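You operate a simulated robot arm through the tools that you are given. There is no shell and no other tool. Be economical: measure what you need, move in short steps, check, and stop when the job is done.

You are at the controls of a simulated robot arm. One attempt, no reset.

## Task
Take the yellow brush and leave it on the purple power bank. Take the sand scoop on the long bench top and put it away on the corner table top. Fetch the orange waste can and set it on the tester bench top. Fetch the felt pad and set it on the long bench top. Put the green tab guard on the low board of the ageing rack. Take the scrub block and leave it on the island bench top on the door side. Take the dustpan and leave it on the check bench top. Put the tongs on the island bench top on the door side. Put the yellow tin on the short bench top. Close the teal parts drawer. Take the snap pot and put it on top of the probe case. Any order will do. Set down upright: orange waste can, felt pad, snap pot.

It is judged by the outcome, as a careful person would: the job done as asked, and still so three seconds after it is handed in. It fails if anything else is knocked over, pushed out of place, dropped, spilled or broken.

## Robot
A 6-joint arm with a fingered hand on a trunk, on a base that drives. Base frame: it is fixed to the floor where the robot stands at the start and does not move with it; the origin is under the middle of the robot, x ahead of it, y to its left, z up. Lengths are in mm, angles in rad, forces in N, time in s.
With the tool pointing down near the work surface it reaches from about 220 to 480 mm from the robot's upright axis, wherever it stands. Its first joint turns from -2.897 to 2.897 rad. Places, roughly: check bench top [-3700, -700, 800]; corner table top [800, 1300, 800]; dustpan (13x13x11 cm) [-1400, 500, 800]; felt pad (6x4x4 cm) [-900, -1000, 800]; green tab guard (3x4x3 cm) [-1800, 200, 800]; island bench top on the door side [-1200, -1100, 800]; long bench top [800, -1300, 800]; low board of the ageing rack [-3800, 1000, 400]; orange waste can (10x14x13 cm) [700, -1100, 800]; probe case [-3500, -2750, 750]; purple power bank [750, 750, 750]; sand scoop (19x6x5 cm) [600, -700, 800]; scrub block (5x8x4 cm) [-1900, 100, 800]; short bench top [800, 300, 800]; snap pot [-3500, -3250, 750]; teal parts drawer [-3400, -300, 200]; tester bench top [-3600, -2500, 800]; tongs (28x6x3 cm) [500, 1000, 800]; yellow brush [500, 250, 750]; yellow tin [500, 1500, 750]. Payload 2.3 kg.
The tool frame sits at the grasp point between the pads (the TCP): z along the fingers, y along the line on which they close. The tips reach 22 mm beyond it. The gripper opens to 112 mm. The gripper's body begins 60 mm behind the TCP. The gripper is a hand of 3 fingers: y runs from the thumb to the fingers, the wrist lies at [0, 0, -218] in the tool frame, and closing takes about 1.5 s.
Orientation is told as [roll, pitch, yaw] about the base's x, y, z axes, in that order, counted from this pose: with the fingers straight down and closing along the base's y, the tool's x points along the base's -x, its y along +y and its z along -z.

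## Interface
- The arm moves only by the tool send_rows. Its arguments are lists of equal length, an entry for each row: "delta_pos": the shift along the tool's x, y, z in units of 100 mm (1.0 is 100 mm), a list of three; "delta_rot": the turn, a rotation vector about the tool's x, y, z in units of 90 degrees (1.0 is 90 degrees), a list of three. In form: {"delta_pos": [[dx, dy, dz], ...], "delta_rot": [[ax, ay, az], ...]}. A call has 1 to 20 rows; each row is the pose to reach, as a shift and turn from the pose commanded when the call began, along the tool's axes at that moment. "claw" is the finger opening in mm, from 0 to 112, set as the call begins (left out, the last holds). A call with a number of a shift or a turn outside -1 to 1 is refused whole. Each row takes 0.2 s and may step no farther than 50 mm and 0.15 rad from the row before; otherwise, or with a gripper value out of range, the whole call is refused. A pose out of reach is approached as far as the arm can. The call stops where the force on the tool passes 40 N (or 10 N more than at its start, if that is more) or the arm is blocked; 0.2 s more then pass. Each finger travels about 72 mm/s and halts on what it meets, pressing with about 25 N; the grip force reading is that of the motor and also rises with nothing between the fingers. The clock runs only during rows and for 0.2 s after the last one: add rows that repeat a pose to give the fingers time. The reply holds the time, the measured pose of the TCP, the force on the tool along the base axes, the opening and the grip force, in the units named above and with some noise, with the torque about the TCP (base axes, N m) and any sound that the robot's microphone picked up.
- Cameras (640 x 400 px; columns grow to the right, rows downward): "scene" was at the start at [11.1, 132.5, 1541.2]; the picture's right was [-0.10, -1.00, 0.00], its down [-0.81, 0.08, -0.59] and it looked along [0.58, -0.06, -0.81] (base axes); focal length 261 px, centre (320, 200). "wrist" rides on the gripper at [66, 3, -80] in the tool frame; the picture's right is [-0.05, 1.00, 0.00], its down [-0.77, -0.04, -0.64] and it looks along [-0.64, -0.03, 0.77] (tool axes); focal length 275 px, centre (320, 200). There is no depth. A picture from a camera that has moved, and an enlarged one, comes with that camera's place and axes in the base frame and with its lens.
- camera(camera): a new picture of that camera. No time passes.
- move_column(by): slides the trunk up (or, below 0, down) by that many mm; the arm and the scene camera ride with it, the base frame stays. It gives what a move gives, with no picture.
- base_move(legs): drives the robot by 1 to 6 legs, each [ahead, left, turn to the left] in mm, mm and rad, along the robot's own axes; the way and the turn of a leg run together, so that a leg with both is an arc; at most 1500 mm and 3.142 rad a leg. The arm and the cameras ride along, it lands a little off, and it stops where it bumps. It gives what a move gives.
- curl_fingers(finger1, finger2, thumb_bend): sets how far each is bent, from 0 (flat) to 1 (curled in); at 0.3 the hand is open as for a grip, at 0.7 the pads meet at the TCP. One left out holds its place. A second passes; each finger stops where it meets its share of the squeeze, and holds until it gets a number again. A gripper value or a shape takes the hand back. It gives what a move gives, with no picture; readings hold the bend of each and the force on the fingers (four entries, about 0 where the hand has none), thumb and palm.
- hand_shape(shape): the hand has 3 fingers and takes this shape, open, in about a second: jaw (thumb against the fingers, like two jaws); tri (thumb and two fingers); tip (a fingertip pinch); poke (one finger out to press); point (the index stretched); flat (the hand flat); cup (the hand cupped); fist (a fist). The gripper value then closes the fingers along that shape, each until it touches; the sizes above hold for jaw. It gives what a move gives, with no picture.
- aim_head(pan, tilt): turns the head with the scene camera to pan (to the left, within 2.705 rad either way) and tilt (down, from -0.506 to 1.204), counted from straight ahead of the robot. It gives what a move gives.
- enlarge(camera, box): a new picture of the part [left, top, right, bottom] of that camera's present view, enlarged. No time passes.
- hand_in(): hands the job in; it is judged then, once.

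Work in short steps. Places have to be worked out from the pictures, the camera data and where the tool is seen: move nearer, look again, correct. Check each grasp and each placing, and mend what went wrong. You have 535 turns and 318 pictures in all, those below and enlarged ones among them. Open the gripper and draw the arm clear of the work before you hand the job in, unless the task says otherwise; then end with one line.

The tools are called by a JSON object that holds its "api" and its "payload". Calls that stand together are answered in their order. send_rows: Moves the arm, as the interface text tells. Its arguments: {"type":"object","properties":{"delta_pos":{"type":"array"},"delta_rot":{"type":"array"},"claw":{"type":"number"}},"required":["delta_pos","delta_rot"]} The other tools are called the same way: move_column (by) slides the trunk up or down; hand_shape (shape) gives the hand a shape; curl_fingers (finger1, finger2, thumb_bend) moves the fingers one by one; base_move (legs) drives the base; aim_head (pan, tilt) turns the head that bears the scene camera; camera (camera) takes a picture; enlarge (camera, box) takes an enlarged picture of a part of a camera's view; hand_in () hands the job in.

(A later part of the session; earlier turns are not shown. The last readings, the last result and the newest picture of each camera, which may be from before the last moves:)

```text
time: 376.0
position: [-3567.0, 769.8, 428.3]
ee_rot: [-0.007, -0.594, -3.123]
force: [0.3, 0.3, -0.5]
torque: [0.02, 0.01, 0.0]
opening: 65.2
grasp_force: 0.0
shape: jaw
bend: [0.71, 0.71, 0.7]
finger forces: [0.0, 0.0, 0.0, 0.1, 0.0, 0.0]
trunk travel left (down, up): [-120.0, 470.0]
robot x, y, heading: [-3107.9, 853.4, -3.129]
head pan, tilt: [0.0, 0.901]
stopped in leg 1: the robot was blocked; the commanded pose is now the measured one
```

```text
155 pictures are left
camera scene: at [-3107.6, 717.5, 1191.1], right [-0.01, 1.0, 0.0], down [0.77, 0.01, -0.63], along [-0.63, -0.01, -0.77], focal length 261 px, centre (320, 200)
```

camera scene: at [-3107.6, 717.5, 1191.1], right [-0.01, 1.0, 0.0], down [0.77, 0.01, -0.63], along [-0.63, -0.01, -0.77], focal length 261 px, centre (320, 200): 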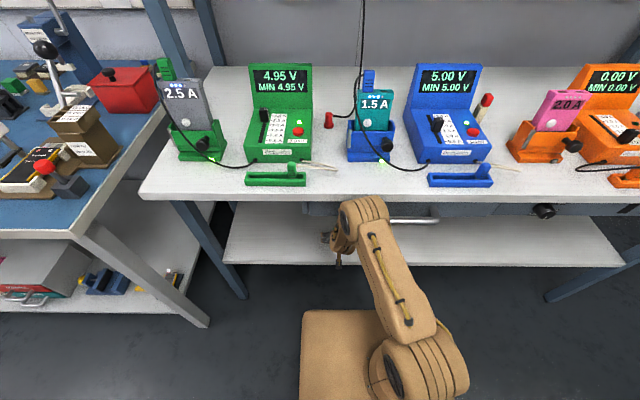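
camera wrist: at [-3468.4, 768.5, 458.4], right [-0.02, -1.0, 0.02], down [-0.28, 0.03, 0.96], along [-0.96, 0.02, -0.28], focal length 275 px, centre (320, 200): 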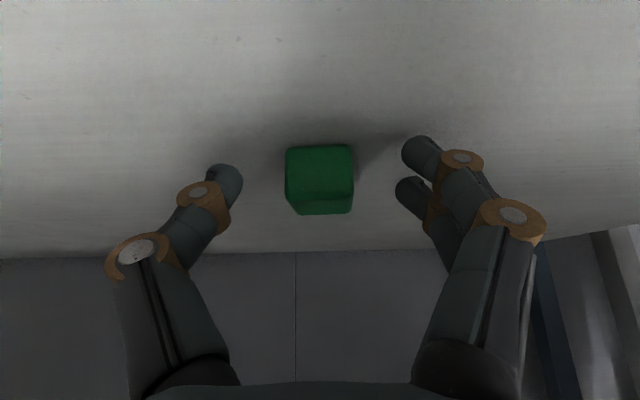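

Luckily the guard is untouched between the open fingers and everything on the rack looks unchanged. Now I'll back out in the right direction.

{"api": "base_move", "payload": {"legs": [[-60, 0, 0]]}}

{"api": "base_move", "payload": {"legs": [[-350, 0, 0]]}}

{"api": "camera", "payload": {"camera": "scene"}}

```text
time: 377.0
position: [-3512.7, 770.3, 424.4]
ee_rot: [-0.007, -0.589, -3.123]
force: [-2.1, 0.3, 34.6]
torque: [-1.48, -0.01, -0.08]
opening: 64.3
grasp_force: 0.1
shape: jaw
bend: [0.76, 0.71, 0.7]
finger forces: [34.7, 0.0, 0.0, 0.0, 0.0, 0.0]
trunk travel left (down, up): [-120.0, 470.0]
robot x, y, heading: [-3047.1, 860.7, -3.127]
head pan, tilt: [0.0, 0.901]
```

```text
time: 379.2
position: [-3162.3, 774.9, 422.8]
ee_rot: [-0.01, -0.583, -3.127]
force: [-0.3, 0.2, 0.0]
torque: [-0.02, -0.02, 0.03]
opening: 65.5
grasp_force: 0.1
shape: jaw
bend: [0.71, 0.71, 0.7]
finger forces: [0.0, 0.0, 0.1, 0.1, 0.0, 0.0]
trunk travel left (down, up): [-120.0, 470.0]
robot x, y, heading: [-2695.9, 859.3, -3.139]
head pan, tilt: [0.0, 0.901]
```

```text
154 pictures are left
camera scene: at [-2712.9, 716.7, 1189.4], right [0.0, 1.0, 0.0], down [0.78, 0.0, -0.62], along [-0.62, 0.0, -0.78], focal length 261 px, centre (320, 200)
```

scene: 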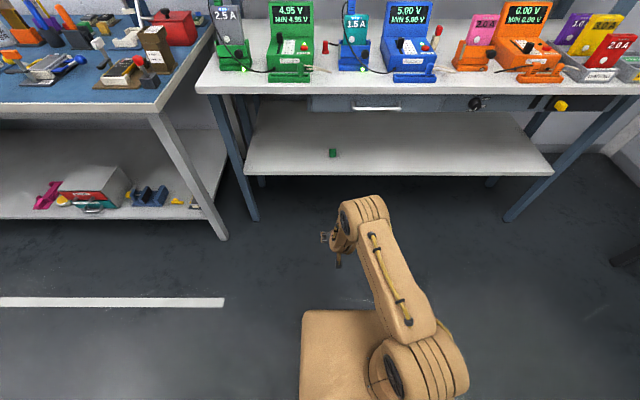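

All is well. I'll raise the trunk, level the hand, and turn to the island.

{"api": "move_column", "payload": {"by": 400}}

{"api": "send_rows", "payload": {"delta_pos": [[0.1, 0, -0.2], [0.2, 0, -0.4], [0.3, 0, -0.6], [0.4, 0, -0.8], [0.5, 0, -1.0]], "delta_rot": [[0, 0.08, 0], [0, 0.16, 0], [0, 0.24, 0], [0, 0.32, 0], [0, 0.371, 0]], "claw": 90}}

{"api": "base_move", "payload": {"legs": [[0, 760, 0], [0, 0, 3.14]]}}

{"api": "camera", "payload": {"camera": "scene"}}

```text
time: 383.1
position: [-3162.0, 774.4, 821.6]
ee_rot: [-0.009, -0.584, -3.129]
force: [-0.5, -0.1, 1.1]
torque: [-0.01, -0.01, -0.02]
opening: 65.4
grasp_force: 0.0
shape: jaw
bend: [0.71, 0.71, 0.7]
finger forces: [0.0, 0.1, 0.0, 0.0, 0.0, 0.1]
trunk travel left (down, up): [-520.0, 70.0]
robot x, y, heading: [-2692.5, 858.0, -3.136]
head pan, tilt: [0.0, 0.901]
```

```text
time: 384.3
position: [-3063.9, 773.2, 877.8]
ee_rot: [-0.008, -0.003, -3.134]
force: [0.6, 0.2, 0.2]
torque: [0.02, 0.02, 0.02]
opening: 90.1
grasp_force: 0.0
shape: jaw
bend: [0.59, 0.59, 0.55]
finger forces: [0.1, 0.1, 0.1, 0.1, 0.0, 0.0]
out of reach, approached as far as the arm can: row 2, 3, 4
trunk travel left (down, up): [-520.0, 70.0]
robot x, y, heading: [-2695.8, 861.1, -3.136]
head pan, tilt: [0.0, 0.901]
```

```text
time: 395.7
position: [-2327.4, 203.0, 877.7]
ee_rot: [-0.008, -0.002, 0.025]
force: [-1.2, -0.2, -0.5]
torque: [0.01, 0.02, -0.02]
opening: 89.8
grasp_force: 0.0
shape: jaw
bend: [0.59, 0.59, 0.55]
finger forces: [0.0, 0.0, 0.0, 0.0, 0.0, 0.0]
trunk travel left (down, up): [-520.0, 70.0]
robot x, y, heading: [-2694.7, 111.4, 0.017]
head pan, tilt: [0.0, 0.901]
```

```text
153 pictures are left
camera scene: at [-2682.6, 251.0, 1589.4], right [0.02, -1.0, 0.0], down [-0.78, -0.02, -0.62], along [0.62, 0.01, -0.78], focal length 261 px, centre (320, 200)
```

scene: 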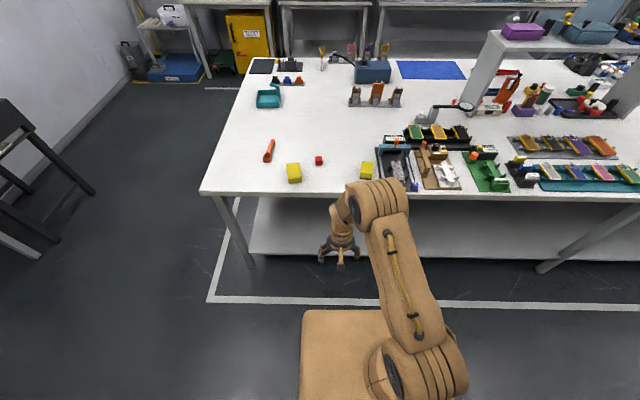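

I'll raise the hand a little and drive up to the scrub block.

{"api": "send_rows", "payload": {"delta_pos": [[0, -0.3, -0.3], [0, -0.6, -0.6], [0, -0.9, -0.7]], "delta_rot": [[0.005, 0, 0], [0.005, 0, 0], [0.005, 0, 0]]}}

{"api": "base_move", "payload": {"legs": [[390, -15, -0.018]]}}

{"api": "camera", "payload": {"camera": "wrist"}}

```text
time: 396.5
position: [-2325.6, 112.5, 949.4]
ee_rot: [-0.013, -0.001, 0.028]
force: [0.2, 1.5, -0.5]
torque: [0.0, -0.01, 0.0]
opening: 90.1
grasp_force: 0.0
shape: jaw
bend: [0.59, 0.59, 0.55]
finger forces: [0.0, 0.1, 0.0, 0.0, 0.0, 0.0]
trunk travel left (down, up): [-520.0, 70.0]
robot x, y, heading: [-2693.8, 112.9, 0.024]
head pan, tilt: [0.0, 0.901]
```

```text
time: 399.0
position: [-1936.3, 94.0, 948.3]
ee_rot: [-0.015, -0.001, 0.005]
force: [-0.3, -0.7, -0.5]
torque: [-0.03, 0.04, -0.03]
opening: 89.7
grasp_force: 0.0
shape: jaw
bend: [0.59, 0.59, 0.55]
finger forces: [0.0, 0.1, 0.0, 0.1, 0.0, 0.1]
trunk travel left (down, up): [-520.0, 70.0]
robot x, y, heading: [-2304.2, 97.7, 0.0]
head pan, tilt: [0.0, 0.901]
```

```text
152 pictures are left
camera wrist: at [-2002.7, 99.1, 1029.0], right [0.04, 1.0, -0.02], down [0.77, -0.02, 0.64], along [0.64, -0.04, -0.77], focal length 275 px, centre (320, 200)
```

wrist: 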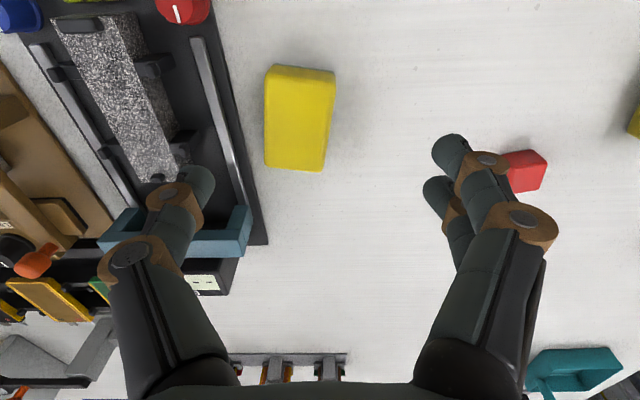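

The scrub block lies at about [-1916, 76], turned about -0.18 rad, and a fixture plate sits close on its right. I'll grip it lengthwise, where both ends are free, so I turn the hand by about -100°.

{"api": "send_rows", "payload": {"delta_pos": [[0, 0, 0], [0, 0, 0], [0, 0, 0], [0, 0, 0], [0, 0, 0], [0, 0, 0], [0, 0, 0], [0, 0, 0], [0, 0, 0], [0, 0, 0], [0, 0, 0]], "delta_rot": [[0, 0, 0.09], [0, 0, 0.18], [0, 0, 0.27], [0, 0, 0.36], [0, 0, 0.45], [0, 0, 0.54], [0, 0, 0.63], [0, 0, 0.72], [0, 0, 0.81], [0, 0, 0.9], [0, 0, 0.99]], "claw": 108}}

{"api": "send_rows", "payload": {"delta_pos": [[-0.1, 0.1, 0.2], [-0.17, 0.2, 0.4], [-0.17, 0.2, 0.6]], "delta_rot": [[0, 0, 0.06], [0, 0, 0.125], [0, 0, 0.125]]}}

{"api": "camera", "payload": {"camera": "wrist"}}

```text
time: 401.4
position: [-1935.3, 95.5, 949.1]
ee_rot: [0.002, -0.016, -1.55]
force: [-0.6, 0.2, -1.0]
torque: [0.04, 0.0, 0.0]
opening: 107.9
grasp_force: 0.0
shape: jaw
bend: [0.38, 0.38, 0.35]
finger forces: [0.0, 0.0, 0.1, 0.1, 0.0, 0.0]
trunk travel left (down, up): [-520.0, 70.0]
robot x, y, heading: [-2304.6, 101.8, -0.0]
head pan, tilt: [0.0, 0.901]
```

```text
time: 402.2
position: [-1915.0, 76.0, 889.3]
ee_rot: [0.006, -0.015, -1.748]
force: [-0.7, 0.0, 0.0]
torque: [0.04, 0.03, -0.01]
opening: 107.9
grasp_force: 0.1
shape: jaw
bend: [0.38, 0.38, 0.35]
finger forces: [0.1, 0.0, 0.1, 0.1, 0.0, 0.0]
trunk travel left (down, up): [-520.0, 70.0]
robot x, y, heading: [-2302.6, 96.0, 0.004]
head pan, tilt: [0.0, 0.901]
```

```text
151 pictures are left
camera wrist: at [-1902.5, 142.2, 969.0], right [0.98, -0.22, 0.01], down [-0.17, -0.74, 0.65], along [-0.14, -0.63, -0.76], focal length 275 px, centre (320, 200)
```

wrist: 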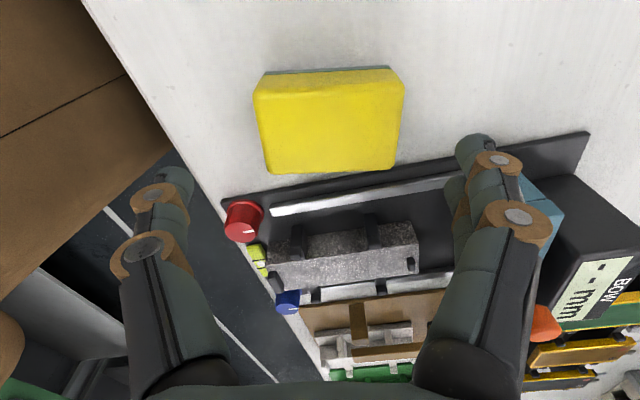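

The fingers will straddle the block's ends. I'll shift 6 mm away from the fixture and go down to z ≈ 825.

{"api": "send_rows", "payload": {"delta_pos": [[0.064, 0.02, 0.2], [0.064, 0.02, 0.4], [0.064, 0.02, 0.55], [0.064, 0.02, 0.645]], "delta_rot": [[0, 0, 0], [0, 0, 0], [0, 0, 0], [0, 0, 0]]}}

{"api": "camera", "payload": {"camera": "wrist"}}

```text
time: 403.2
position: [-1913.1, 82.1, 824.6]
ee_rot: [0.005, -0.012, -1.747]
force: [0.5, 0.3, 0.1]
torque: [-0.02, -0.01, 0.01]
opening: 107.7
grasp_force: 0.1
shape: jaw
bend: [0.38, 0.38, 0.35]
finger forces: [0.0, 0.1, 0.0, 0.0, 0.0, 0.0]
trunk travel left (down, up): [-520.0, 70.0]
robot x, y, heading: [-2300.9, 96.2, 0.003]
head pan, tilt: [0.0, 0.901]
```

```text
150 pictures are left
camera wrist: at [-1899.8, 147.0, 904.7], right [0.98, -0.22, 0.01], down [-0.17, -0.74, 0.65], along [-0.14, -0.63, -0.76], focal length 275 px, centre (320, 200)
```

wrist: 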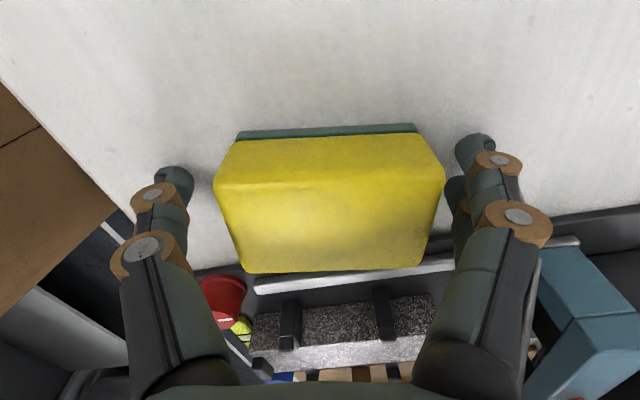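

Both ends are clear. I'll close and lift.

{"api": "send_rows", "payload": {"delta_pos": [[0, 0, 0], [0, 0, 0], [0, 0, 0], [0, 0, 0], [0, 0, 0]], "delta_rot": [[0, 0, 0], [0, 0, 0], [0, 0, 0], [0, 0, 0], [0, 0, 0]], "claw": 40}}

{"api": "send_rows", "payload": {"delta_pos": [[0, 0, -0.2], [0, 0, -0.6], [0, 0, -1.0]], "delta_rot": [[0, 0, 0], [0, 0, 0], [0, 0, 0]]}}

{"api": "camera", "payload": {"camera": "wrist"}}

```text
time: 404.4
position: [-1912.4, 81.1, 825.2]
ee_rot: [0.007, -0.014, -1.747]
force: [0.9, 0.4, -0.2]
torque: [0.04, 0.01, 0.02]
opening: 70.3
grasp_force: 25.1
shape: jaw
bend: [0.7, 0.7, 0.7]
finger forces: [11.2, 11.2, 0.0, 0.1, 22.3, 0.0]
trunk travel left (down, up): [-520.0, 70.0]
robot x, y, heading: [-2303.6, 100.6, 0.004]
head pan, tilt: [0.0, 0.901]
```

```text
time: 405.2
position: [-1914.8, 84.7, 925.9]
ee_rot: [0.005, -0.014, -1.745]
force: [0.0, -0.9, -0.2]
torque: [0.0, -0.03, 0.02]
opening: 70.0
grasp_force: 25.2
shape: jaw
bend: [0.71, 0.7, 0.7]
finger forces: [11.3, 11.3, 0.0, 0.1, 22.5, 0.1]
trunk travel left (down, up): [-520.0, 70.0]
robot x, y, heading: [-2304.0, 102.8, 0.005]
head pan, tilt: [0.0, 0.901]
```

```text
149 pictures are left
camera wrist: at [-1900.9, 150.0, 1004.8], right [0.98, -0.22, 0.01], down [-0.17, -0.74, 0.65], along [-0.14, -0.63, -0.76], focal length 275 px, centre (320, 200)
```

wrist: 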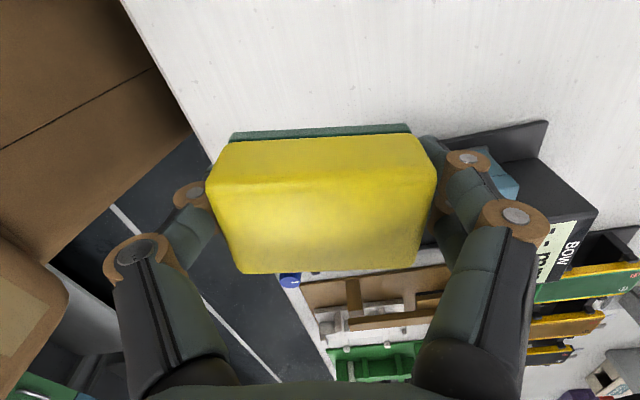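

The block is held. I'll back off and drive round the island's north end, checking the way first.

{"api": "base_move", "payload": {"legs": [[-340, 0, 0], [0, 1180, 0]]}}

{"api": "aim_head", "payload": {"pan": 0.0, "tilt": 0.5}}

{"api": "camera", "payload": {"camera": "scene"}}

```text
time: 413.1
position: [-2245.7, 1277.1, 925.5]
ee_rot: [0.004, -0.012, -1.764]
force: [-0.3, -0.2, -1.1]
torque: [-0.01, -0.03, 0.01]
opening: 70.1
grasp_force: 25.0
shape: jaw
bend: [0.71, 0.7, 0.7]
finger forces: [11.2, 11.3, 0.0, 0.0, 22.5, 0.0]
trunk travel left (down, up): [-520.0, 70.0]
robot x, y, heading: [-2637.3, 1298.3, -0.016]
head pan, tilt: [0.0, 0.901]
```

```text
time: 413.9
position: [-2246.1, 1275.7, 924.7]
ee_rot: [0.006, -0.014, -1.764]
force: [-0.9, -0.2, -1.2]
torque: [0.0, 0.01, -0.01]
opening: 70.1
grasp_force: 25.1
shape: jaw
bend: [0.71, 0.7, 0.7]
finger forces: [11.4, 11.3, 0.1, 0.0, 22.6, 0.0]
trunk travel left (down, up): [-520.0, 70.0]
robot x, y, heading: [-2634.6, 1301.3, -0.019]
head pan, tilt: [0.0, 0.499]
```

```text
148 pictures are left
camera scene: at [-2603.2, 1439.1, 1623.2], right [-0.02, -1.0, 0.0], down [-0.48, 0.01, -0.88], along [0.88, -0.01, -0.48], focal length 261 px, centre (320, 200)
```

scene: 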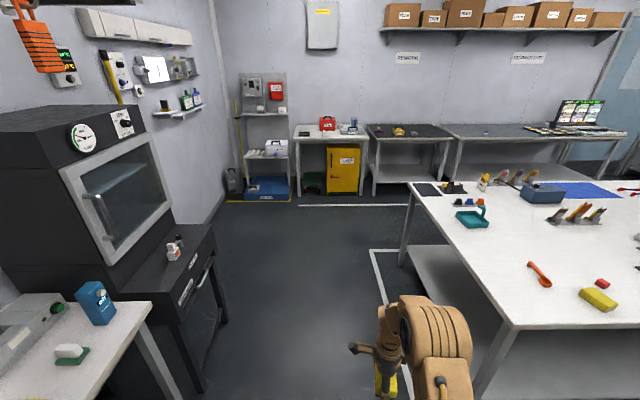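

The passage is clear. I'll drive ahead along it.

{"api": "base_move", "payload": {"legs": [[1200, 0, 0.019], [1150, 0, 0]]}}

{"api": "camera", "payload": {"camera": "scene"}}

```text
time: 425.4
position: [88.1, 1292.3, 925.1]
ee_rot: [0.005, -0.012, -1.738]
force: [0.3, 0.4, -0.5]
torque: [-0.01, -0.02, -0.03]
opening: 70.1
grasp_force: 24.6
shape: jaw
bend: [0.71, 0.7, 0.7]
finger forces: [11.3, 11.3, 0.0, 0.1, 22.5, 0.0]
trunk travel left (down, up): [-520.0, 70.0]
robot x, y, heading: [-300.6, 1307.8, 0.005]
head pan, tilt: [0.0, 0.499]
```

```text
147 pictures are left
camera scene: at [-274.0, 1445.1, 1623.2], right [0.01, -1.0, 0.0], down [-0.48, 0.0, -0.88], along [0.88, 0.01, -0.48], focal length 261 px, centre (320, 200)
```

scene: 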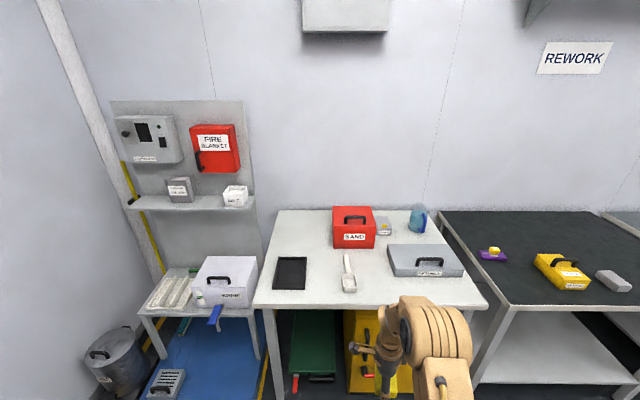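

The earlier placements all look right from here. I'll turn round and drive down the door-side aisle to the free spot next to the tongs.

{"api": "base_move", "payload": {"legs": [[0, 0, -3.14], [0, 1100, 0]]}}

{"api": "base_move", "payload": {"legs": [[0, 1050, 0]]}}

{"api": "aim_head", "payload": {"pan": 0.0, "tilt": 0.7}}

{"api": "camera", "payload": {"camera": "scene"}}

```text
time: 438.2
position: [-620.6, 217.7, 924.6]
ee_rot: [0.006, -0.014, 1.458]
force: [0.0, 0.3, -1.3]
torque: [0.02, 0.0, 0.04]
opening: 70.0
grasp_force: 24.6
shape: jaw
bend: [0.71, 0.7, 0.7]
finger forces: [11.1, 11.0, 0.0, 0.0, 22.1, 0.1]
trunk travel left (down, up): [-520.0, 70.0]
robot x, y, heading: [-230.2, 229.0, -3.075]
head pan, tilt: [0.0, 0.499]
```

```text
time: 443.5
position: [-563.2, -806.3, 925.4]
ee_rot: [0.005, -0.014, 1.439]
force: [0.2, -0.2, 0.0]
torque: [0.0, 0.03, 0.0]
opening: 70.2
grasp_force: 25.0
shape: jaw
bend: [0.71, 0.7, 0.7]
finger forces: [11.1, 11.1, 0.0, 0.0, 22.1, 0.0]
trunk travel left (down, up): [-520.0, 70.0]
robot x, y, heading: [-170.9, -799.6, -3.097]
head pan, tilt: [0.0, 0.499]
```

```text
time: 444.2
position: [-565.3, -804.7, 924.3]
ee_rot: [0.006, -0.014, 1.439]
force: [-0.8, -0.3, 0.3]
torque: [0.01, 0.0, 0.03]
opening: 70.0
grasp_force: 25.5
shape: jaw
bend: [0.71, 0.7, 0.7]
finger forces: [11.1, 11.1, 0.1, 0.0, 22.1, 0.0]
trunk travel left (down, up): [-520.0, 70.0]
robot x, y, heading: [-174.0, -807.4, -3.097]
head pan, tilt: [0.0, 0.7]
```

```text
146 pictures are left
camera scene: at [-194.7, -948.7, 1605.6], right [-0.04, 1.0, 0.0], down [0.64, 0.03, -0.77], along [-0.76, -0.03, -0.64], focal length 261 px, centre (320, 200)
```

scene: 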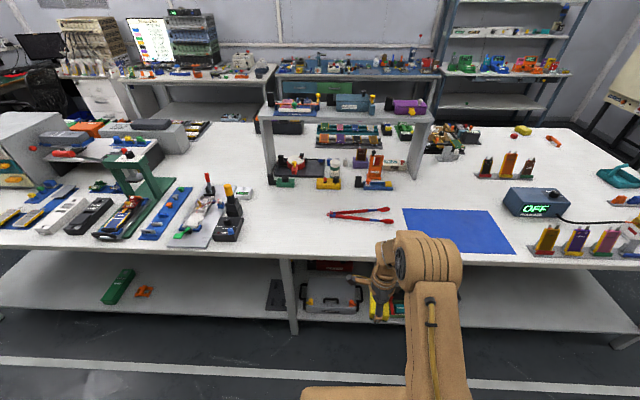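

I'll straighten up, shift to y ≈ -880, and move in so the block ends up near [-915, -880].

{"api": "base_move", "payload": {"legs": [[0, 93, -0.045], [345, 0, 0]]}}

{"api": "camera", "payload": {"camera": "wrist"}}

```text
time: 447.2
position: [-900.6, -879.6, 924.6]
ee_rot: [0.006, -0.014, 1.39]
force: [-0.1, -0.2, 0.1]
torque: [0.02, 0.01, 0.01]
opening: 70.1
grasp_force: 25.1
shape: jaw
bend: [0.71, 0.7, 0.7]
finger forces: [11.1, 11.2, 0.0, 0.0, 22.0, 0.0]
trunk travel left (down, up): [-520.0, 70.0]
robot x, y, heading: [-511.9, -899.7, 3.142]
head pan, tilt: [0.0, 0.7]
```

```text
145 pictures are left
camera wrist: at [-917.4, -946.3, 1004.1], right [-0.97, 0.22, 0.01], down [0.17, 0.74, 0.65], along [0.14, 0.63, -0.76], focal length 275 px, centre (320, 200)
```

wrist: 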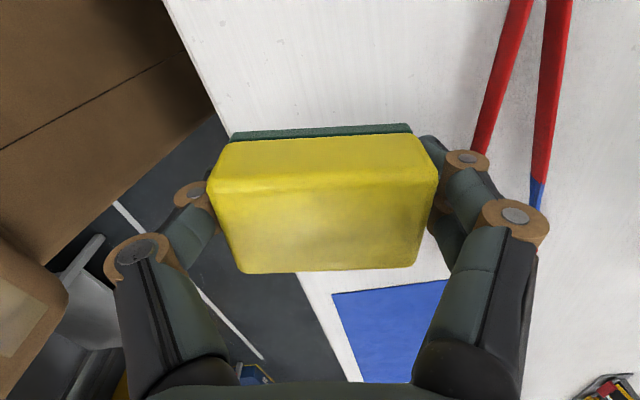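

The spot is clear between the edge and the tongs. I'll lower, release gently and rise.

{"api": "send_rows", "payload": {"delta_pos": [[0, 0, 0.4], [0, 0, 0.8], [0, 0, 0.92]], "delta_rot": [[0, 0, 0], [0, 0, 0], [0, 0, 0]]}}

{"api": "send_rows", "payload": {"delta_pos": [[0, 0, 0.02], [0, 0, 0.04], [0, 0, 0.06], [0, 0, 0.075]], "delta_rot": [[0, 0, 0], [0, 0, 0], [0, 0, 0], [0, 0, 0]]}}

```text
time: 448.0
position: [-900.0, -879.2, 832.5]
ee_rot: [0.006, -0.015, 1.391]
force: [-0.4, -0.2, -0.2]
torque: [0.0, 0.0, 0.02]
opening: 69.7
grasp_force: 25.1
shape: jaw
bend: [0.71, 0.71, 0.7]
finger forces: [11.1, 11.1, 0.0, 0.0, 22.3, 0.0]
trunk travel left (down, up): [-520.0, 70.0]
robot x, y, heading: [-510.4, -899.9, 3.137]
head pan, tilt: [0.0, 0.7]
```

```text
time: 449.0
position: [-901.8, -879.1, 824.9]
ee_rot: [0.006, -0.014, 1.39]
force: [-0.1, 0.2, 1.7]
torque: [0.01, 0.03, -0.01]
opening: 69.9
grasp_force: 24.1
shape: jaw
bend: [0.71, 0.71, 0.7]
finger forces: [11.3, 11.3, 0.0, 0.0, 22.5, 0.0]
trunk travel left (down, up): [-520.0, 70.0]
robot x, y, heading: [-510.0, -894.6, 3.133]
head pan, tilt: [0.0, 0.7]
```

{"api": "send_rows", "payload": {"delta_pos": [[0, 0, 0], [0, 0, 0], [0, 0, 0], [0, 0, 0], [0, 0, 0]], "delta_rot": [[0, 0, 0], [0, 0, 0], [0, 0, 0], [0, 0, 0], [0, 0, 0]], "claw": 106}}

{"api": "send_rows", "payload": {"delta_pos": [[0, 0, -0.3], [0, 0, -0.7], [0, 0, -1.0]], "delta_rot": [[0, 0, 0], [0, 0, 0], [0, 0, 0]]}}

{"api": "camera", "payload": {"camera": "wrist"}}

{"api": "camera", "payload": {"camera": "scene"}}

```text
time: 450.2
position: [-900.7, -880.0, 824.4]
ee_rot: [0.006, -0.015, 1.39]
force: [-0.8, -0.5, 0.7]
torque: [0.01, 0.0, -0.01]
opening: 105.9
grasp_force: 0.1
shape: jaw
bend: [0.41, 0.41, 0.38]
finger forces: [0.1, 0.1, 0.1, 0.0, 0.1, 0.0]
trunk travel left (down, up): [-520.0, 70.0]
robot x, y, heading: [-511.0, -896.0, 3.136]
head pan, tilt: [0.0, 0.7]
```

```text
time: 451.0
position: [-899.3, -881.0, 925.7]
ee_rot: [0.004, -0.014, 1.391]
force: [0.4, 0.3, 0.0]
torque: [-0.01, -0.01, -0.01]
opening: 105.7
grasp_force: 0.0
shape: jaw
bend: [0.41, 0.41, 0.38]
finger forces: [0.0, 0.1, 0.0, 0.0, 0.0, 0.0]
trunk travel left (down, up): [-520.0, 70.0]
robot x, y, heading: [-510.8, -898.6, 3.139]
head pan, tilt: [0.0, 0.7]
```

```text
144 pictures are left
camera wrist: at [-916.4, -946.4, 1005.3], right [-0.97, 0.22, 0.01], down [0.17, 0.74, 0.65], along [0.14, 0.63, -0.76], focal length 275 px, centre (320, 200)
```

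wrist: 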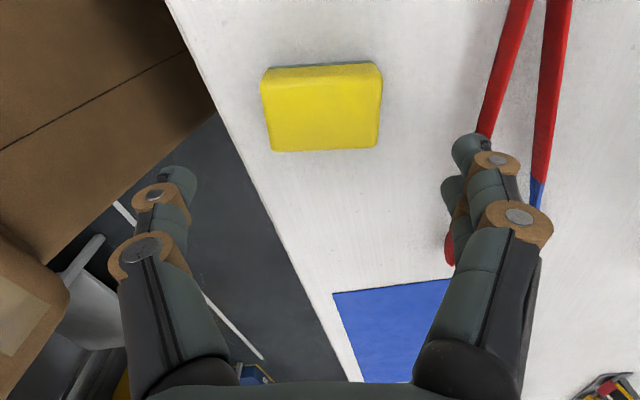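

```text
143 pictures are left
camera scene: at [-537.8, -1040.1, 1605.5], right [0.0, 1.0, 0.0], down [0.64, 0.0, -0.77], along [-0.77, 0.0, -0.64], focal length 261 px, centre (320, 200)
```

scene: 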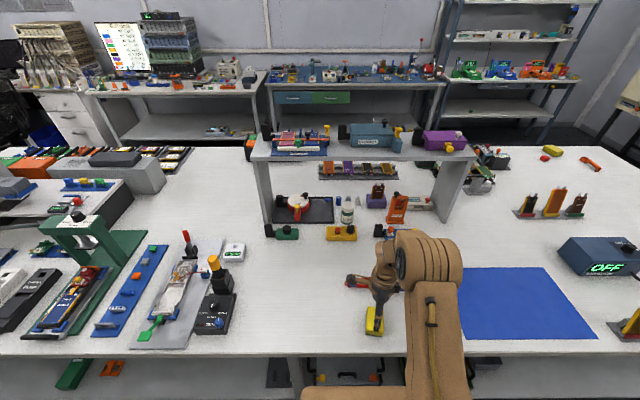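

The scrub block is placed. Last is the dustpan, which I'll reach from the island's north end: back off, drive up the aisle, turn to face it and move across.

{"api": "base_move", "payload": {"legs": [[-330, 0, 0], [0, -1100, 0], [0, -1070, 0]]}}

{"api": "base_move", "payload": {"legs": [[0, 0, 1.571], [0, -1150, 0]]}}

{"api": "camera", "payload": {"camera": "scene"}}

```text
time: 463.5
position: [-585.1, 1294.5, 924.2]
ee_rot: [0.005, -0.015, 1.402]
force: [0.3, -0.4, 0.0]
torque: [0.02, -0.01, -0.03]
opening: 106.0
grasp_force: 0.1
shape: jaw
bend: [0.41, 0.41, 0.38]
finger forces: [0.0, 0.1, 0.1, 0.1, 0.0, 0.0]
trunk travel left (down, up): [-520.0, 70.0]
robot x, y, heading: [-193.0, 1278.8, -3.138]
head pan, tilt: [0.0, 0.7]
```

```text
time: 473.2
position: [-1356.3, 868.0, 925.4]
ee_rot: [0.005, -0.014, 2.978]
force: [0.1, -0.1, 0.4]
torque: [0.02, 0.03, -0.03]
opening: 105.8
grasp_force: 0.1
shape: jaw
bend: [0.41, 0.41, 0.38]
finger forces: [0.1, 0.0, 0.0, 0.0, 0.1, 0.0]
trunk travel left (down, up): [-520.0, 70.0]
robot x, y, heading: [-1344.5, 1254.6, -1.561]
head pan, tilt: [0.0, 0.7]
```

```text
142 pictures are left
camera scene: at [-1205.0, 1233.3, 1605.6], right [-1.0, -0.01, 0.0], down [-0.01, 0.64, -0.76], along [0.01, -0.76, -0.64], focal length 261 px, centre (320, 200)
```

scene: 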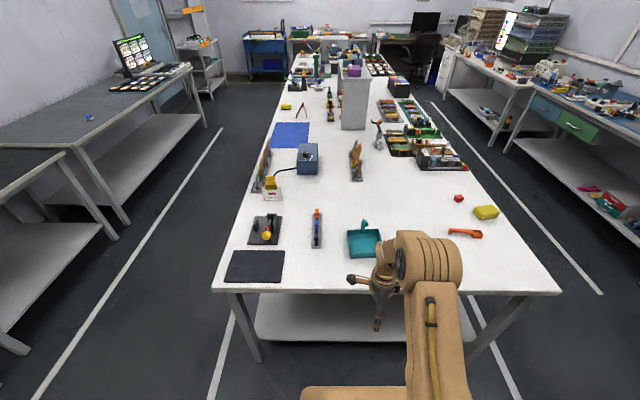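

{"api": "enlarge", "payload": {"camera": "scene", "box": [320, 200, 432, 270]}}

{"api": "camera", "payload": {"camera": "wrist"}}

```text
5.71 times, centred on (376, 235) of scene
camera zoom: at [-1205.0, 1233.3, 1605.6], right [-1.0, -0.01, 0.0], down [-0.01, 0.64, -0.76], along [0.01, -0.76, -0.64], focal length 1489 px, centre (0, 0)
```

zoom: 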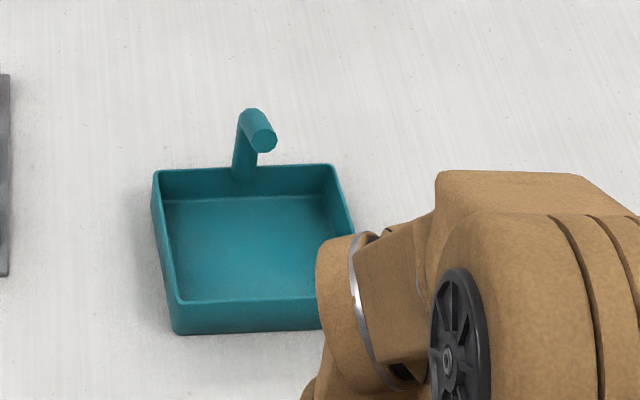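

```text
140 pictures are left
camera wrist: at [-1291.6, 854.6, 1004.8], right [-0.21, -0.98, 0.01], down [-0.75, 0.16, 0.65], along [-0.63, 0.13, -0.76], focal length 275 px, centre (320, 200)
```

wrist: 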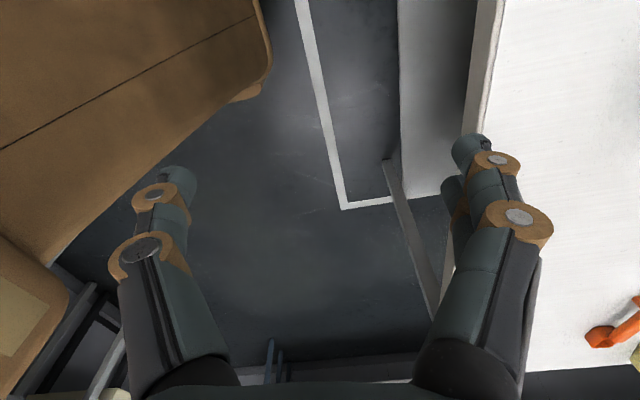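

The dustpan is a tray about 100 × 120 mm with a handle that rises at the back and bends forward over the tray; the bar is near [-1371, 530] at z ≈ 900. I'll turn the hand to close along x and raise it before moving in.

{"api": "send_rows", "payload": {"delta_pos": [[0, 0, -0.1], [0, 0, -0.2], [0, 0, -0.3], [0, 0, -0.4], [0, 0, -0.45], [0, 0, -0.45], [0, 0, -0.45], [0, 0, -0.45], [0, 0, -0.45], [0, 0, -0.45], [0, 0, -0.45]], "delta_rot": [[0, 0, -0.09], [0, 0, -0.18], [0, 0, -0.27], [0, 0, -0.36], [0, 0, -0.45], [0, 0, -0.54], [0, 0, -0.63], [0, 0, -0.72], [0, 0, -0.81], [0, 0, -0.9], [0, 0, -0.99]], "claw": 70}}

{"api": "send_rows", "payload": {"delta_pos": [[0, 0, 0], [0, 0, 0]], "delta_rot": [[0, 0, -0.06], [0, 0, -0.12]]}}

{"api": "base_move", "payload": {"legs": [[0, -25, -0.01], [150, 0, 0]]}}

{"api": "camera", "payload": {"camera": "wrist"}}

{"api": "enlarge", "payload": {"camera": "scene", "box": [310, 200, 438, 280]}}

```text
time: 475.6
position: [-1354.8, 868.5, 970.8]
ee_rot: [-0.013, -0.004, -1.751]
force: [0.1, -0.1, -0.3]
torque: [0.0, 0.0, 0.02]
opening: 70.1
grasp_force: 0.1
shape: jaw
bend: [0.71, 0.71, 0.69]
finger forces: [0.0, 0.0, 0.0, 0.0, 0.1, 0.0]
trunk travel left (down, up): [-520.0, 70.0]
robot x, y, heading: [-1345.6, 1262.2, -1.553]
head pan, tilt: [0.0, 0.7]
```

```text
time: 476.2
position: [-1356.3, 868.4, 969.9]
ee_rot: [-0.014, -0.003, -1.559]
force: [0.2, 0.5, -0.2]
torque: [0.01, -0.01, 0.01]
opening: 70.5
grasp_force: 0.0
shape: jaw
bend: [0.71, 0.71, 0.69]
finger forces: [0.0, 0.0, 0.0, 0.1, 0.0, 0.0]
trunk travel left (down, up): [-520.0, 70.0]
robot x, y, heading: [-1343.2, 1255.9, -1.56]
head pan, tilt: [0.0, 0.7]
```

```text
time: 478.0
position: [-1385.2, 715.7, 970.1]
ee_rot: [-0.016, -0.002, -1.573]
force: [-0.2, 0.5, 1.1]
torque: [0.04, 0.01, -0.02]
opening: 70.2
grasp_force: 0.0
shape: jaw
bend: [0.71, 0.71, 0.69]
finger forces: [0.0, 0.0, 0.1, 0.0, 0.0, 0.0]
trunk travel left (down, up): [-520.0, 70.0]
robot x, y, heading: [-1372.5, 1107.0, -1.572]
head pan, tilt: [0.0, 0.7]
```

```text
139 pictures are left
camera wrist: at [-1381.5, 782.1, 1050.4], right [1.0, -0.05, -0.01], down [-0.03, -0.77, 0.64], along [-0.04, -0.64, -0.77], focal length 275 px, centre (320, 200)
```

wrist: 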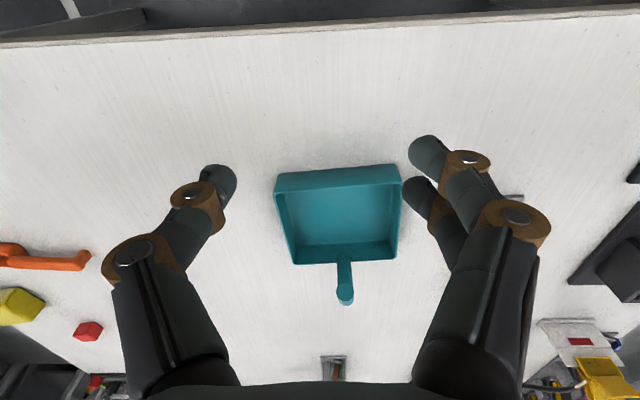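

```text
5.00 times, centred on (374, 240) of scene
camera zoom: at [-1229.9, 1078.4, 1605.5], right [-1.0, 0.0, 0.0], down [0.0, 0.64, -0.76], along [0.0, -0.76, -0.64], focal length 1303 px, centre (50, 0)
```

zoom: 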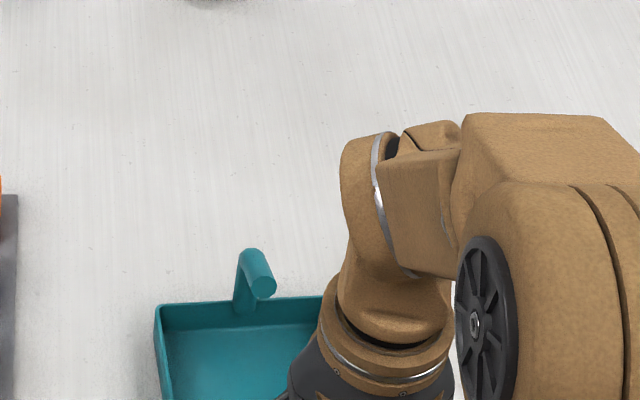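

Triangulating, the handle's bar runs from y ≈ 497 to 538 at z ≈ 893, x ≈ -1372, about 16 mm thick. I'll move the base in to y ≈ 990 and place the hand above the bar.

{"api": "base_move", "payload": {"legs": [[115, 0, 0]]}}

{"api": "send_rows", "payload": {"delta_pos": [[-0.3, 0.05, 0.1], [-0.6, 0.13, 0.2], [-0.75, 0.13, 0.3]], "delta_rot": [[0, 0, 0], [0, 0, 0], [0, 0, 0]]}}

{"api": "camera", "payload": {"camera": "wrist"}}

```text
time: 479.2
position: [-1383.6, 601.4, 970.3]
ee_rot: [-0.016, -0.003, -1.572]
force: [-0.1, -0.1, 0.0]
torque: [0.01, 0.03, -0.02]
opening: 70.4
grasp_force: 0.0
shape: jaw
bend: [0.71, 0.71, 0.69]
finger forces: [0.1, 0.0, 0.1, 0.0, 0.0, 0.0]
trunk travel left (down, up): [-520.0, 70.0]
robot x, y, heading: [-1370.4, 992.2, -1.566]
head pan, tilt: [0.0, 0.7]
```

```text
time: 480.0
position: [-1371.0, 527.4, 939.8]
ee_rot: [-0.017, -0.002, -1.572]
force: [0.8, -0.2, 0.4]
torque: [-0.01, 0.05, 0.0]
opening: 70.4
grasp_force: 0.0
shape: jaw
bend: [0.71, 0.71, 0.69]
finger forces: [0.1, 0.0, 0.0, 0.1, 0.1, 0.1]
trunk travel left (down, up): [-520.0, 70.0]
robot x, y, heading: [-1366.7, 989.5, -1.566]
head pan, tilt: [0.0, 0.7]
```

```text
137 pictures are left
camera wrist: at [-1368.0, 593.6, 1019.7], right [1.0, -0.05, -0.01], down [-0.03, -0.77, 0.64], along [-0.04, -0.64, -0.77], focal length 275 px, centre (320, 200)
```

wrist: 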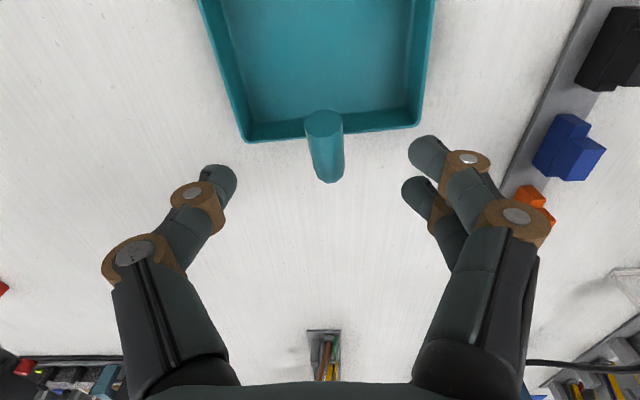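

The bar is centred under the hand. I'll lower to z ≈ 892 and close on it.

{"api": "send_rows", "payload": {"delta_pos": [[-0.06, 0.01, 0.2], [-0.06, 0.01, 0.4], [-0.06, 0.01, 0.49], [-0.06, 0.01, 0.49]], "delta_rot": [[0, 0, 0], [0, 0, 0], [0, 0, 0], [0, 0, 0]]}}

{"api": "send_rows", "payload": {"delta_pos": [[0, 0, 0], [0, 0, 0], [0, 0, 0], [0, 0, 0], [0, 0, 0], [0, 0, 0]], "delta_rot": [[0, 0, 0], [0, 0, 0], [0, 0, 0], [0, 0, 0], [0, 0, 0], [0, 0, 0]], "claw": 0}}

{"api": "camera", "payload": {"camera": "wrist"}}

```text
time: 481.0
position: [-1371.6, 520.5, 891.6]
ee_rot: [-0.015, -0.003, -1.571]
force: [0.2, 0.4, 0.2]
torque: [0.02, -0.05, 0.0]
opening: 70.6
grasp_force: 0.1
shape: jaw
bend: [0.71, 0.71, 0.69]
finger forces: [0.0, 0.1, 0.0, 0.1, 0.0, 0.1]
trunk travel left (down, up): [-520.0, 70.0]
robot x, y, heading: [-1368.3, 991.3, -1.565]
head pan, tilt: [0.0, 0.7]
```

```text
time: 482.4
position: [-1371.3, 520.0, 891.1]
ee_rot: [-0.017, -0.003, -1.57]
force: [-0.4, 0.4, -0.4]
torque: [-0.03, -0.02, -0.02]
opening: 0.0
grasp_force: 25.4
shape: jaw
bend: [0.66, 0.72, 0.74]
finger forces: [0.0, 0.4, 0.0, 0.0, 1.2, 0.1]
trunk travel left (down, up): [-520.0, 70.0]
robot x, y, heading: [-1368.3, 990.7, -1.568]
head pan, tilt: [0.0, 0.7]
```

```text
136 pictures are left
camera wrist: at [-1368.1, 586.8, 971.8], right [1.0, -0.05, -0.02], down [-0.03, -0.77, 0.64], along [-0.04, -0.64, -0.77], focal length 275 px, centre (320, 200)
```

wrist: 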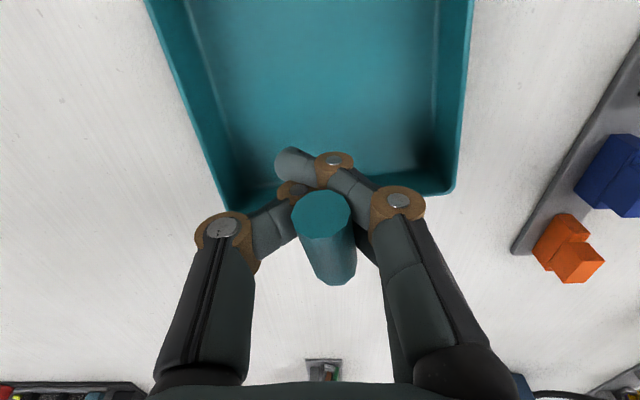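

The fingers closed just beneath the bar, which is higher than I figured, at about z 910. I'll reopen, rise 18 mm and close again.

{"api": "send_rows", "payload": {"delta_pos": [[0, 0, 0], [0, 0, 0], [0, 0, 0], [0, 0, 0], [0, 0, 0], [0, 0, -0.1], [0, 0, -0.18], [0, 0, -0.18]], "delta_rot": [[0, 0, 0], [0, 0, 0], [0, 0, 0], [0, 0, 0], [0, 0, 0], [0, 0, 0], [0, 0, 0], [0, 0, 0]], "claw": 70}}

{"api": "send_rows", "payload": {"delta_pos": [[0, 0, 0], [0, 0, 0], [0, 0, 0], [0, 0, 0], [0, 0, 0], [0, 0, 0]], "delta_rot": [[0, 0, 0], [0, 0, 0], [0, 0, 0], [0, 0, 0], [0, 0, 0], [0, 0, 0]], "claw": 0}}

{"api": "camera", "payload": {"camera": "wrist"}}

```text
time: 484.2
position: [-1371.5, 520.3, 909.5]
ee_rot: [-0.015, -0.004, -1.571]
force: [0.4, -0.5, 0.7]
torque: [-0.01, 0.01, 0.02]
opening: 69.6
grasp_force: 0.0
shape: jaw
bend: [0.71, 0.71, 0.69]
finger forces: [0.0, 0.1, 0.1, 0.0, 0.0, 0.1]
trunk travel left (down, up): [-520.0, 70.0]
robot x, y, heading: [-1372.2, 994.7, -1.563]
head pan, tilt: [0.0, 0.7]
```

```text
time: 485.6
position: [-1371.6, 519.8, 909.2]
ee_rot: [-0.016, -0.004, -1.571]
force: [0.6, -0.3, 0.0]
torque: [-0.01, -0.03, 0.05]
opening: 4.3
grasp_force: 25.2
shape: jaw
bend: [0.64, 0.72, 0.71]
finger forces: [0.0, 13.5, 0.0, 0.0, 21.0, 0.1]
trunk travel left (down, up): [-520.0, 70.0]
robot x, y, heading: [-1367.2, 990.2, -1.568]
head pan, tilt: [0.0, 0.7]
```

```text
135 pictures are left
camera wrist: at [-1368.8, 586.7, 989.4], right [1.0, -0.05, -0.02], down [-0.03, -0.77, 0.64], along [-0.04, -0.64, -0.77], focal length 275 px, centre (320, 200)
```

wrist: 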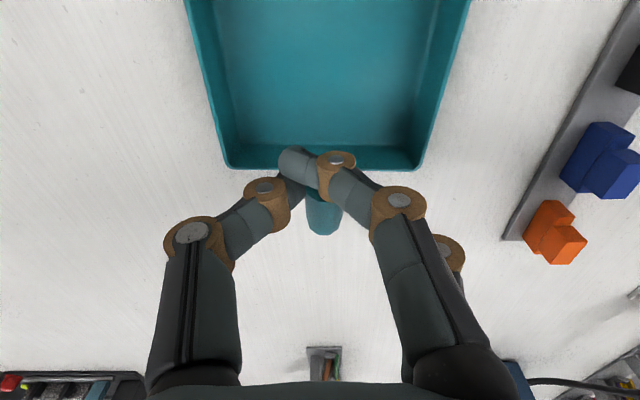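

One finger closed in front of the bar's end. The bar slopes from about y 528, z 911 down to y 496, z 887. I'll reopen, shift 12 mm further over the bar and lower to z ≈ 898, then close.

{"api": "send_rows", "payload": {"delta_pos": [[0, 0, 0], [0, 0, 0], [0, 0, 0], [0, 0, 0], [0, 0, 0], [-0.06, 0, 0.05], [-0.12, 0, 0.11], [-0.12, 0, 0.11]], "delta_rot": [[0, 0, 0], [0, 0, 0], [0, 0, 0], [0, 0, 0], [0, 0, 0], [0, 0, 0], [0, 0, 0], [0, 0, 0]], "claw": 70}}

{"api": "send_rows", "payload": {"delta_pos": [[0, 0, 0], [0, 0, 0], [0, 0, 0], [0, 0, 0], [0, 0, 0], [0, 0, 0]], "delta_rot": [[0, 0, 0], [0, 0, 0], [0, 0, 0], [0, 0, 0], [0, 0, 0], [0, 0, 0]], "claw": 0}}

{"api": "camera", "payload": {"camera": "wrist"}}

```text
time: 487.4
position: [-1371.4, 509.2, 898.3]
ee_rot: [-0.016, -0.005, -1.571]
force: [0.5, 0.2, -0.7]
torque: [0.02, -0.01, 0.05]
opening: 69.9
grasp_force: 0.0
shape: jaw
bend: [0.71, 0.71, 0.69]
finger forces: [0.1, 0.1, 0.1, 0.1, 0.1, 0.0]
trunk travel left (down, up): [-520.0, 70.0]
robot x, y, heading: [-1367.0, 990.9, -1.567]
head pan, tilt: [0.0, 0.7]
```

```text
time: 488.8
position: [-1372.3, 509.5, 897.6]
ee_rot: [-0.017, -0.003, -1.571]
force: [0.3, 0.4, -0.7]
torque: [-0.02, 0.02, 0.02]
opening: 0.1
grasp_force: 25.3
shape: jaw
bend: [0.66, 0.72, 0.75]
finger forces: [1.3, 2.2, 0.0, 0.1, 2.8, 0.0]
trunk travel left (down, up): [-520.0, 70.0]
robot x, y, heading: [-1365.7, 993.1, -1.566]
head pan, tilt: [0.0, 0.7]
```

```text
134 pictures are left
camera wrist: at [-1368.8, 575.0, 978.2], right [1.0, -0.05, -0.01], down [-0.03, -0.77, 0.64], along [-0.04, -0.64, -0.77], focal length 275 px, centre (320, 200)
```

wrist: 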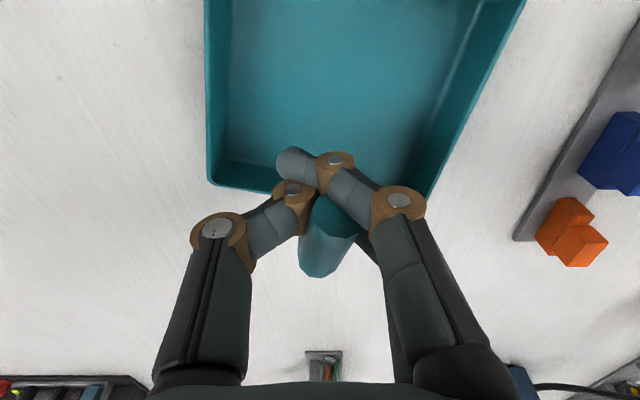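

The fingers slipped under the bar again, and the pan turned slightly. The second try's height was right, so I'll reopen, rise to z ≈ 911 at this y and look before closing.

{"api": "send_rows", "payload": {"delta_pos": [[0, 0, 0], [0, 0, 0], [0, 0, 0], [0, 0, 0], [0, 0, 0], [0, 0, -0.07], [0, 0, -0.14], [0, 0, -0.14]], "delta_rot": [[0, 0, 0], [0, 0, 0], [0, 0, 0], [0, 0, 0], [0, 0, 0], [0, 0, 0], [0, 0, 0], [0, 0, 0]], "claw": 70}}

{"api": "camera", "payload": {"camera": "wrist"}}

```text
time: 490.6
position: [-1371.1, 508.2, 913.0]
ee_rot: [-0.015, -0.003, -1.572]
force: [-0.3, -0.2, -0.1]
torque: [0.0, -0.02, -0.02]
opening: 69.6
grasp_force: 0.1
shape: jaw
bend: [0.71, 0.71, 0.69]
finger forces: [0.0, 0.0, 0.0, 0.0, 0.1, 0.0]
trunk travel left (down, up): [-520.0, 70.0]
robot x, y, heading: [-1367.1, 985.9, -1.565]
head pan, tilt: [0.0, 0.7]
```

```text
133 pictures are left
camera wrist: at [-1367.7, 575.0, 992.5], right [1.0, -0.05, -0.02], down [-0.03, -0.77, 0.64], along [-0.04, -0.64, -0.77], focal length 275 px, centre (320, 200)
```

wrist: 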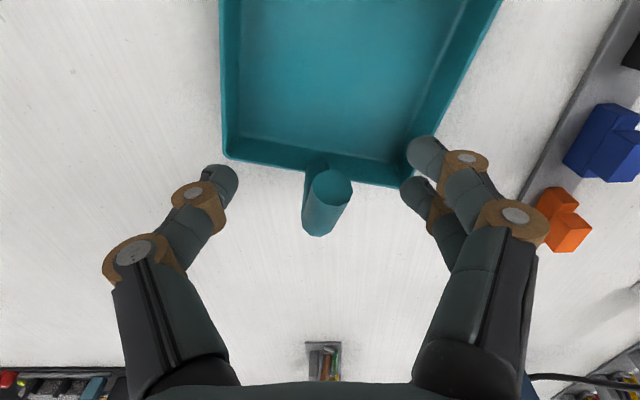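

The bar's centre is now near [-1369, 500, 908], turned about -10° with the pan. I'll align to it and close.

{"api": "send_rows", "payload": {"delta_pos": [[-0.04, 0.01, 0.02], [-0.08, 0.02, 0.04], [-0.08, 0.02, 0.04]], "delta_rot": [[0, 0, 0.05], [0, 0, 0.1], [0, 0, 0.1]]}}

{"api": "camera", "payload": {"camera": "wrist"}}

```text
time: 491.4
position: [-1368.7, 499.8, 910.2]
ee_rot: [-0.013, -0.007, -1.729]
force: [0.1, -0.4, 0.3]
torque: [-0.02, 0.0, 0.02]
opening: 69.7
grasp_force: 0.0
shape: jaw
bend: [0.71, 0.71, 0.69]
finger forces: [0.1, 0.1, 0.0, 0.0, 0.1, 0.1]
trunk travel left (down, up): [-520.0, 70.0]
robot x, y, heading: [-1375.3, 989.8, -1.568]
head pan, tilt: [0.0, 0.7]
```

```text
132 pictures are left
camera wrist: at [-1355.2, 565.7, 989.1], right [0.98, -0.2, -0.01], down [-0.15, -0.75, 0.64], along [-0.14, -0.62, -0.77], focal length 275 px, centre (320, 200)
```

wrist: 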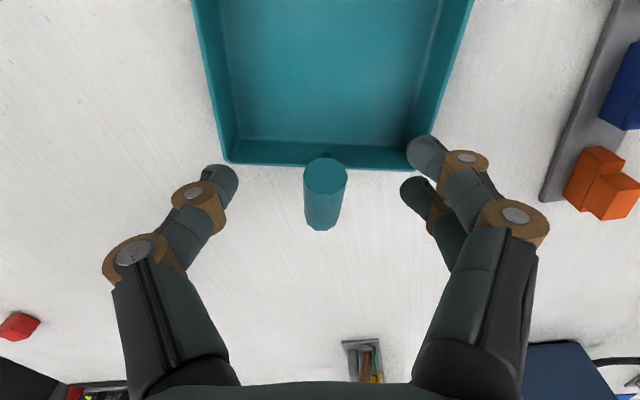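

It's aligned, with the bar right at the grasp point. I'll close.

{"api": "send_rows", "payload": {"delta_pos": [[0, 0, 0], [0, 0, 0], [0, 0, 0], [0, 0, 0], [0, 0, 0], [0, 0, 0]], "delta_rot": [[0, 0, 0], [0, 0, 0], [0, 0, 0], [0, 0, 0], [0, 0, 0], [0, 0, 0]], "claw": 0}}

{"api": "camera", "payload": {"camera": "wrist"}}

```text
time: 492.8
position: [-1368.9, 499.8, 908.5]
ee_rot: [-0.014, -0.005, -1.727]
force: [0.3, -0.4, 0.6]
torque: [0.01, -0.05, -0.01]
opening: 4.3
grasp_force: 24.8
shape: jaw
bend: [0.7, 0.71, 0.71]
finger forces: [0.0, 15.1, 0.1, 0.0, 21.2, 0.0]
trunk travel left (down, up): [-520.0, 70.0]
robot x, y, heading: [-1366.5, 990.0, -1.565]
head pan, tilt: [0.0, 0.7]
```

```text
131 pictures are left
camera wrist: at [-1355.3, 565.7, 989.1], right [0.98, -0.2, -0.01], down [-0.15, -0.75, 0.64], along [-0.14, -0.62, -0.77], focal length 275 px, centre (320, 200)
```

wrist: 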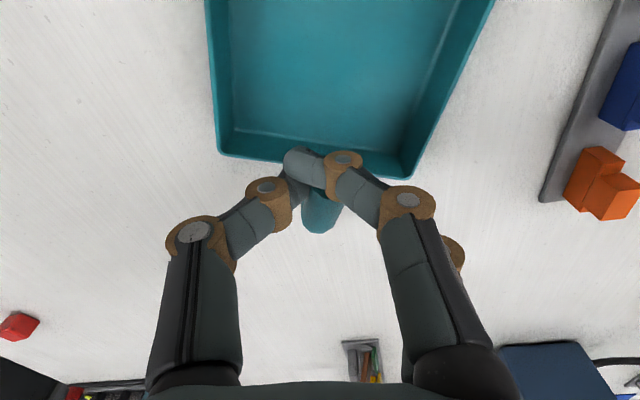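

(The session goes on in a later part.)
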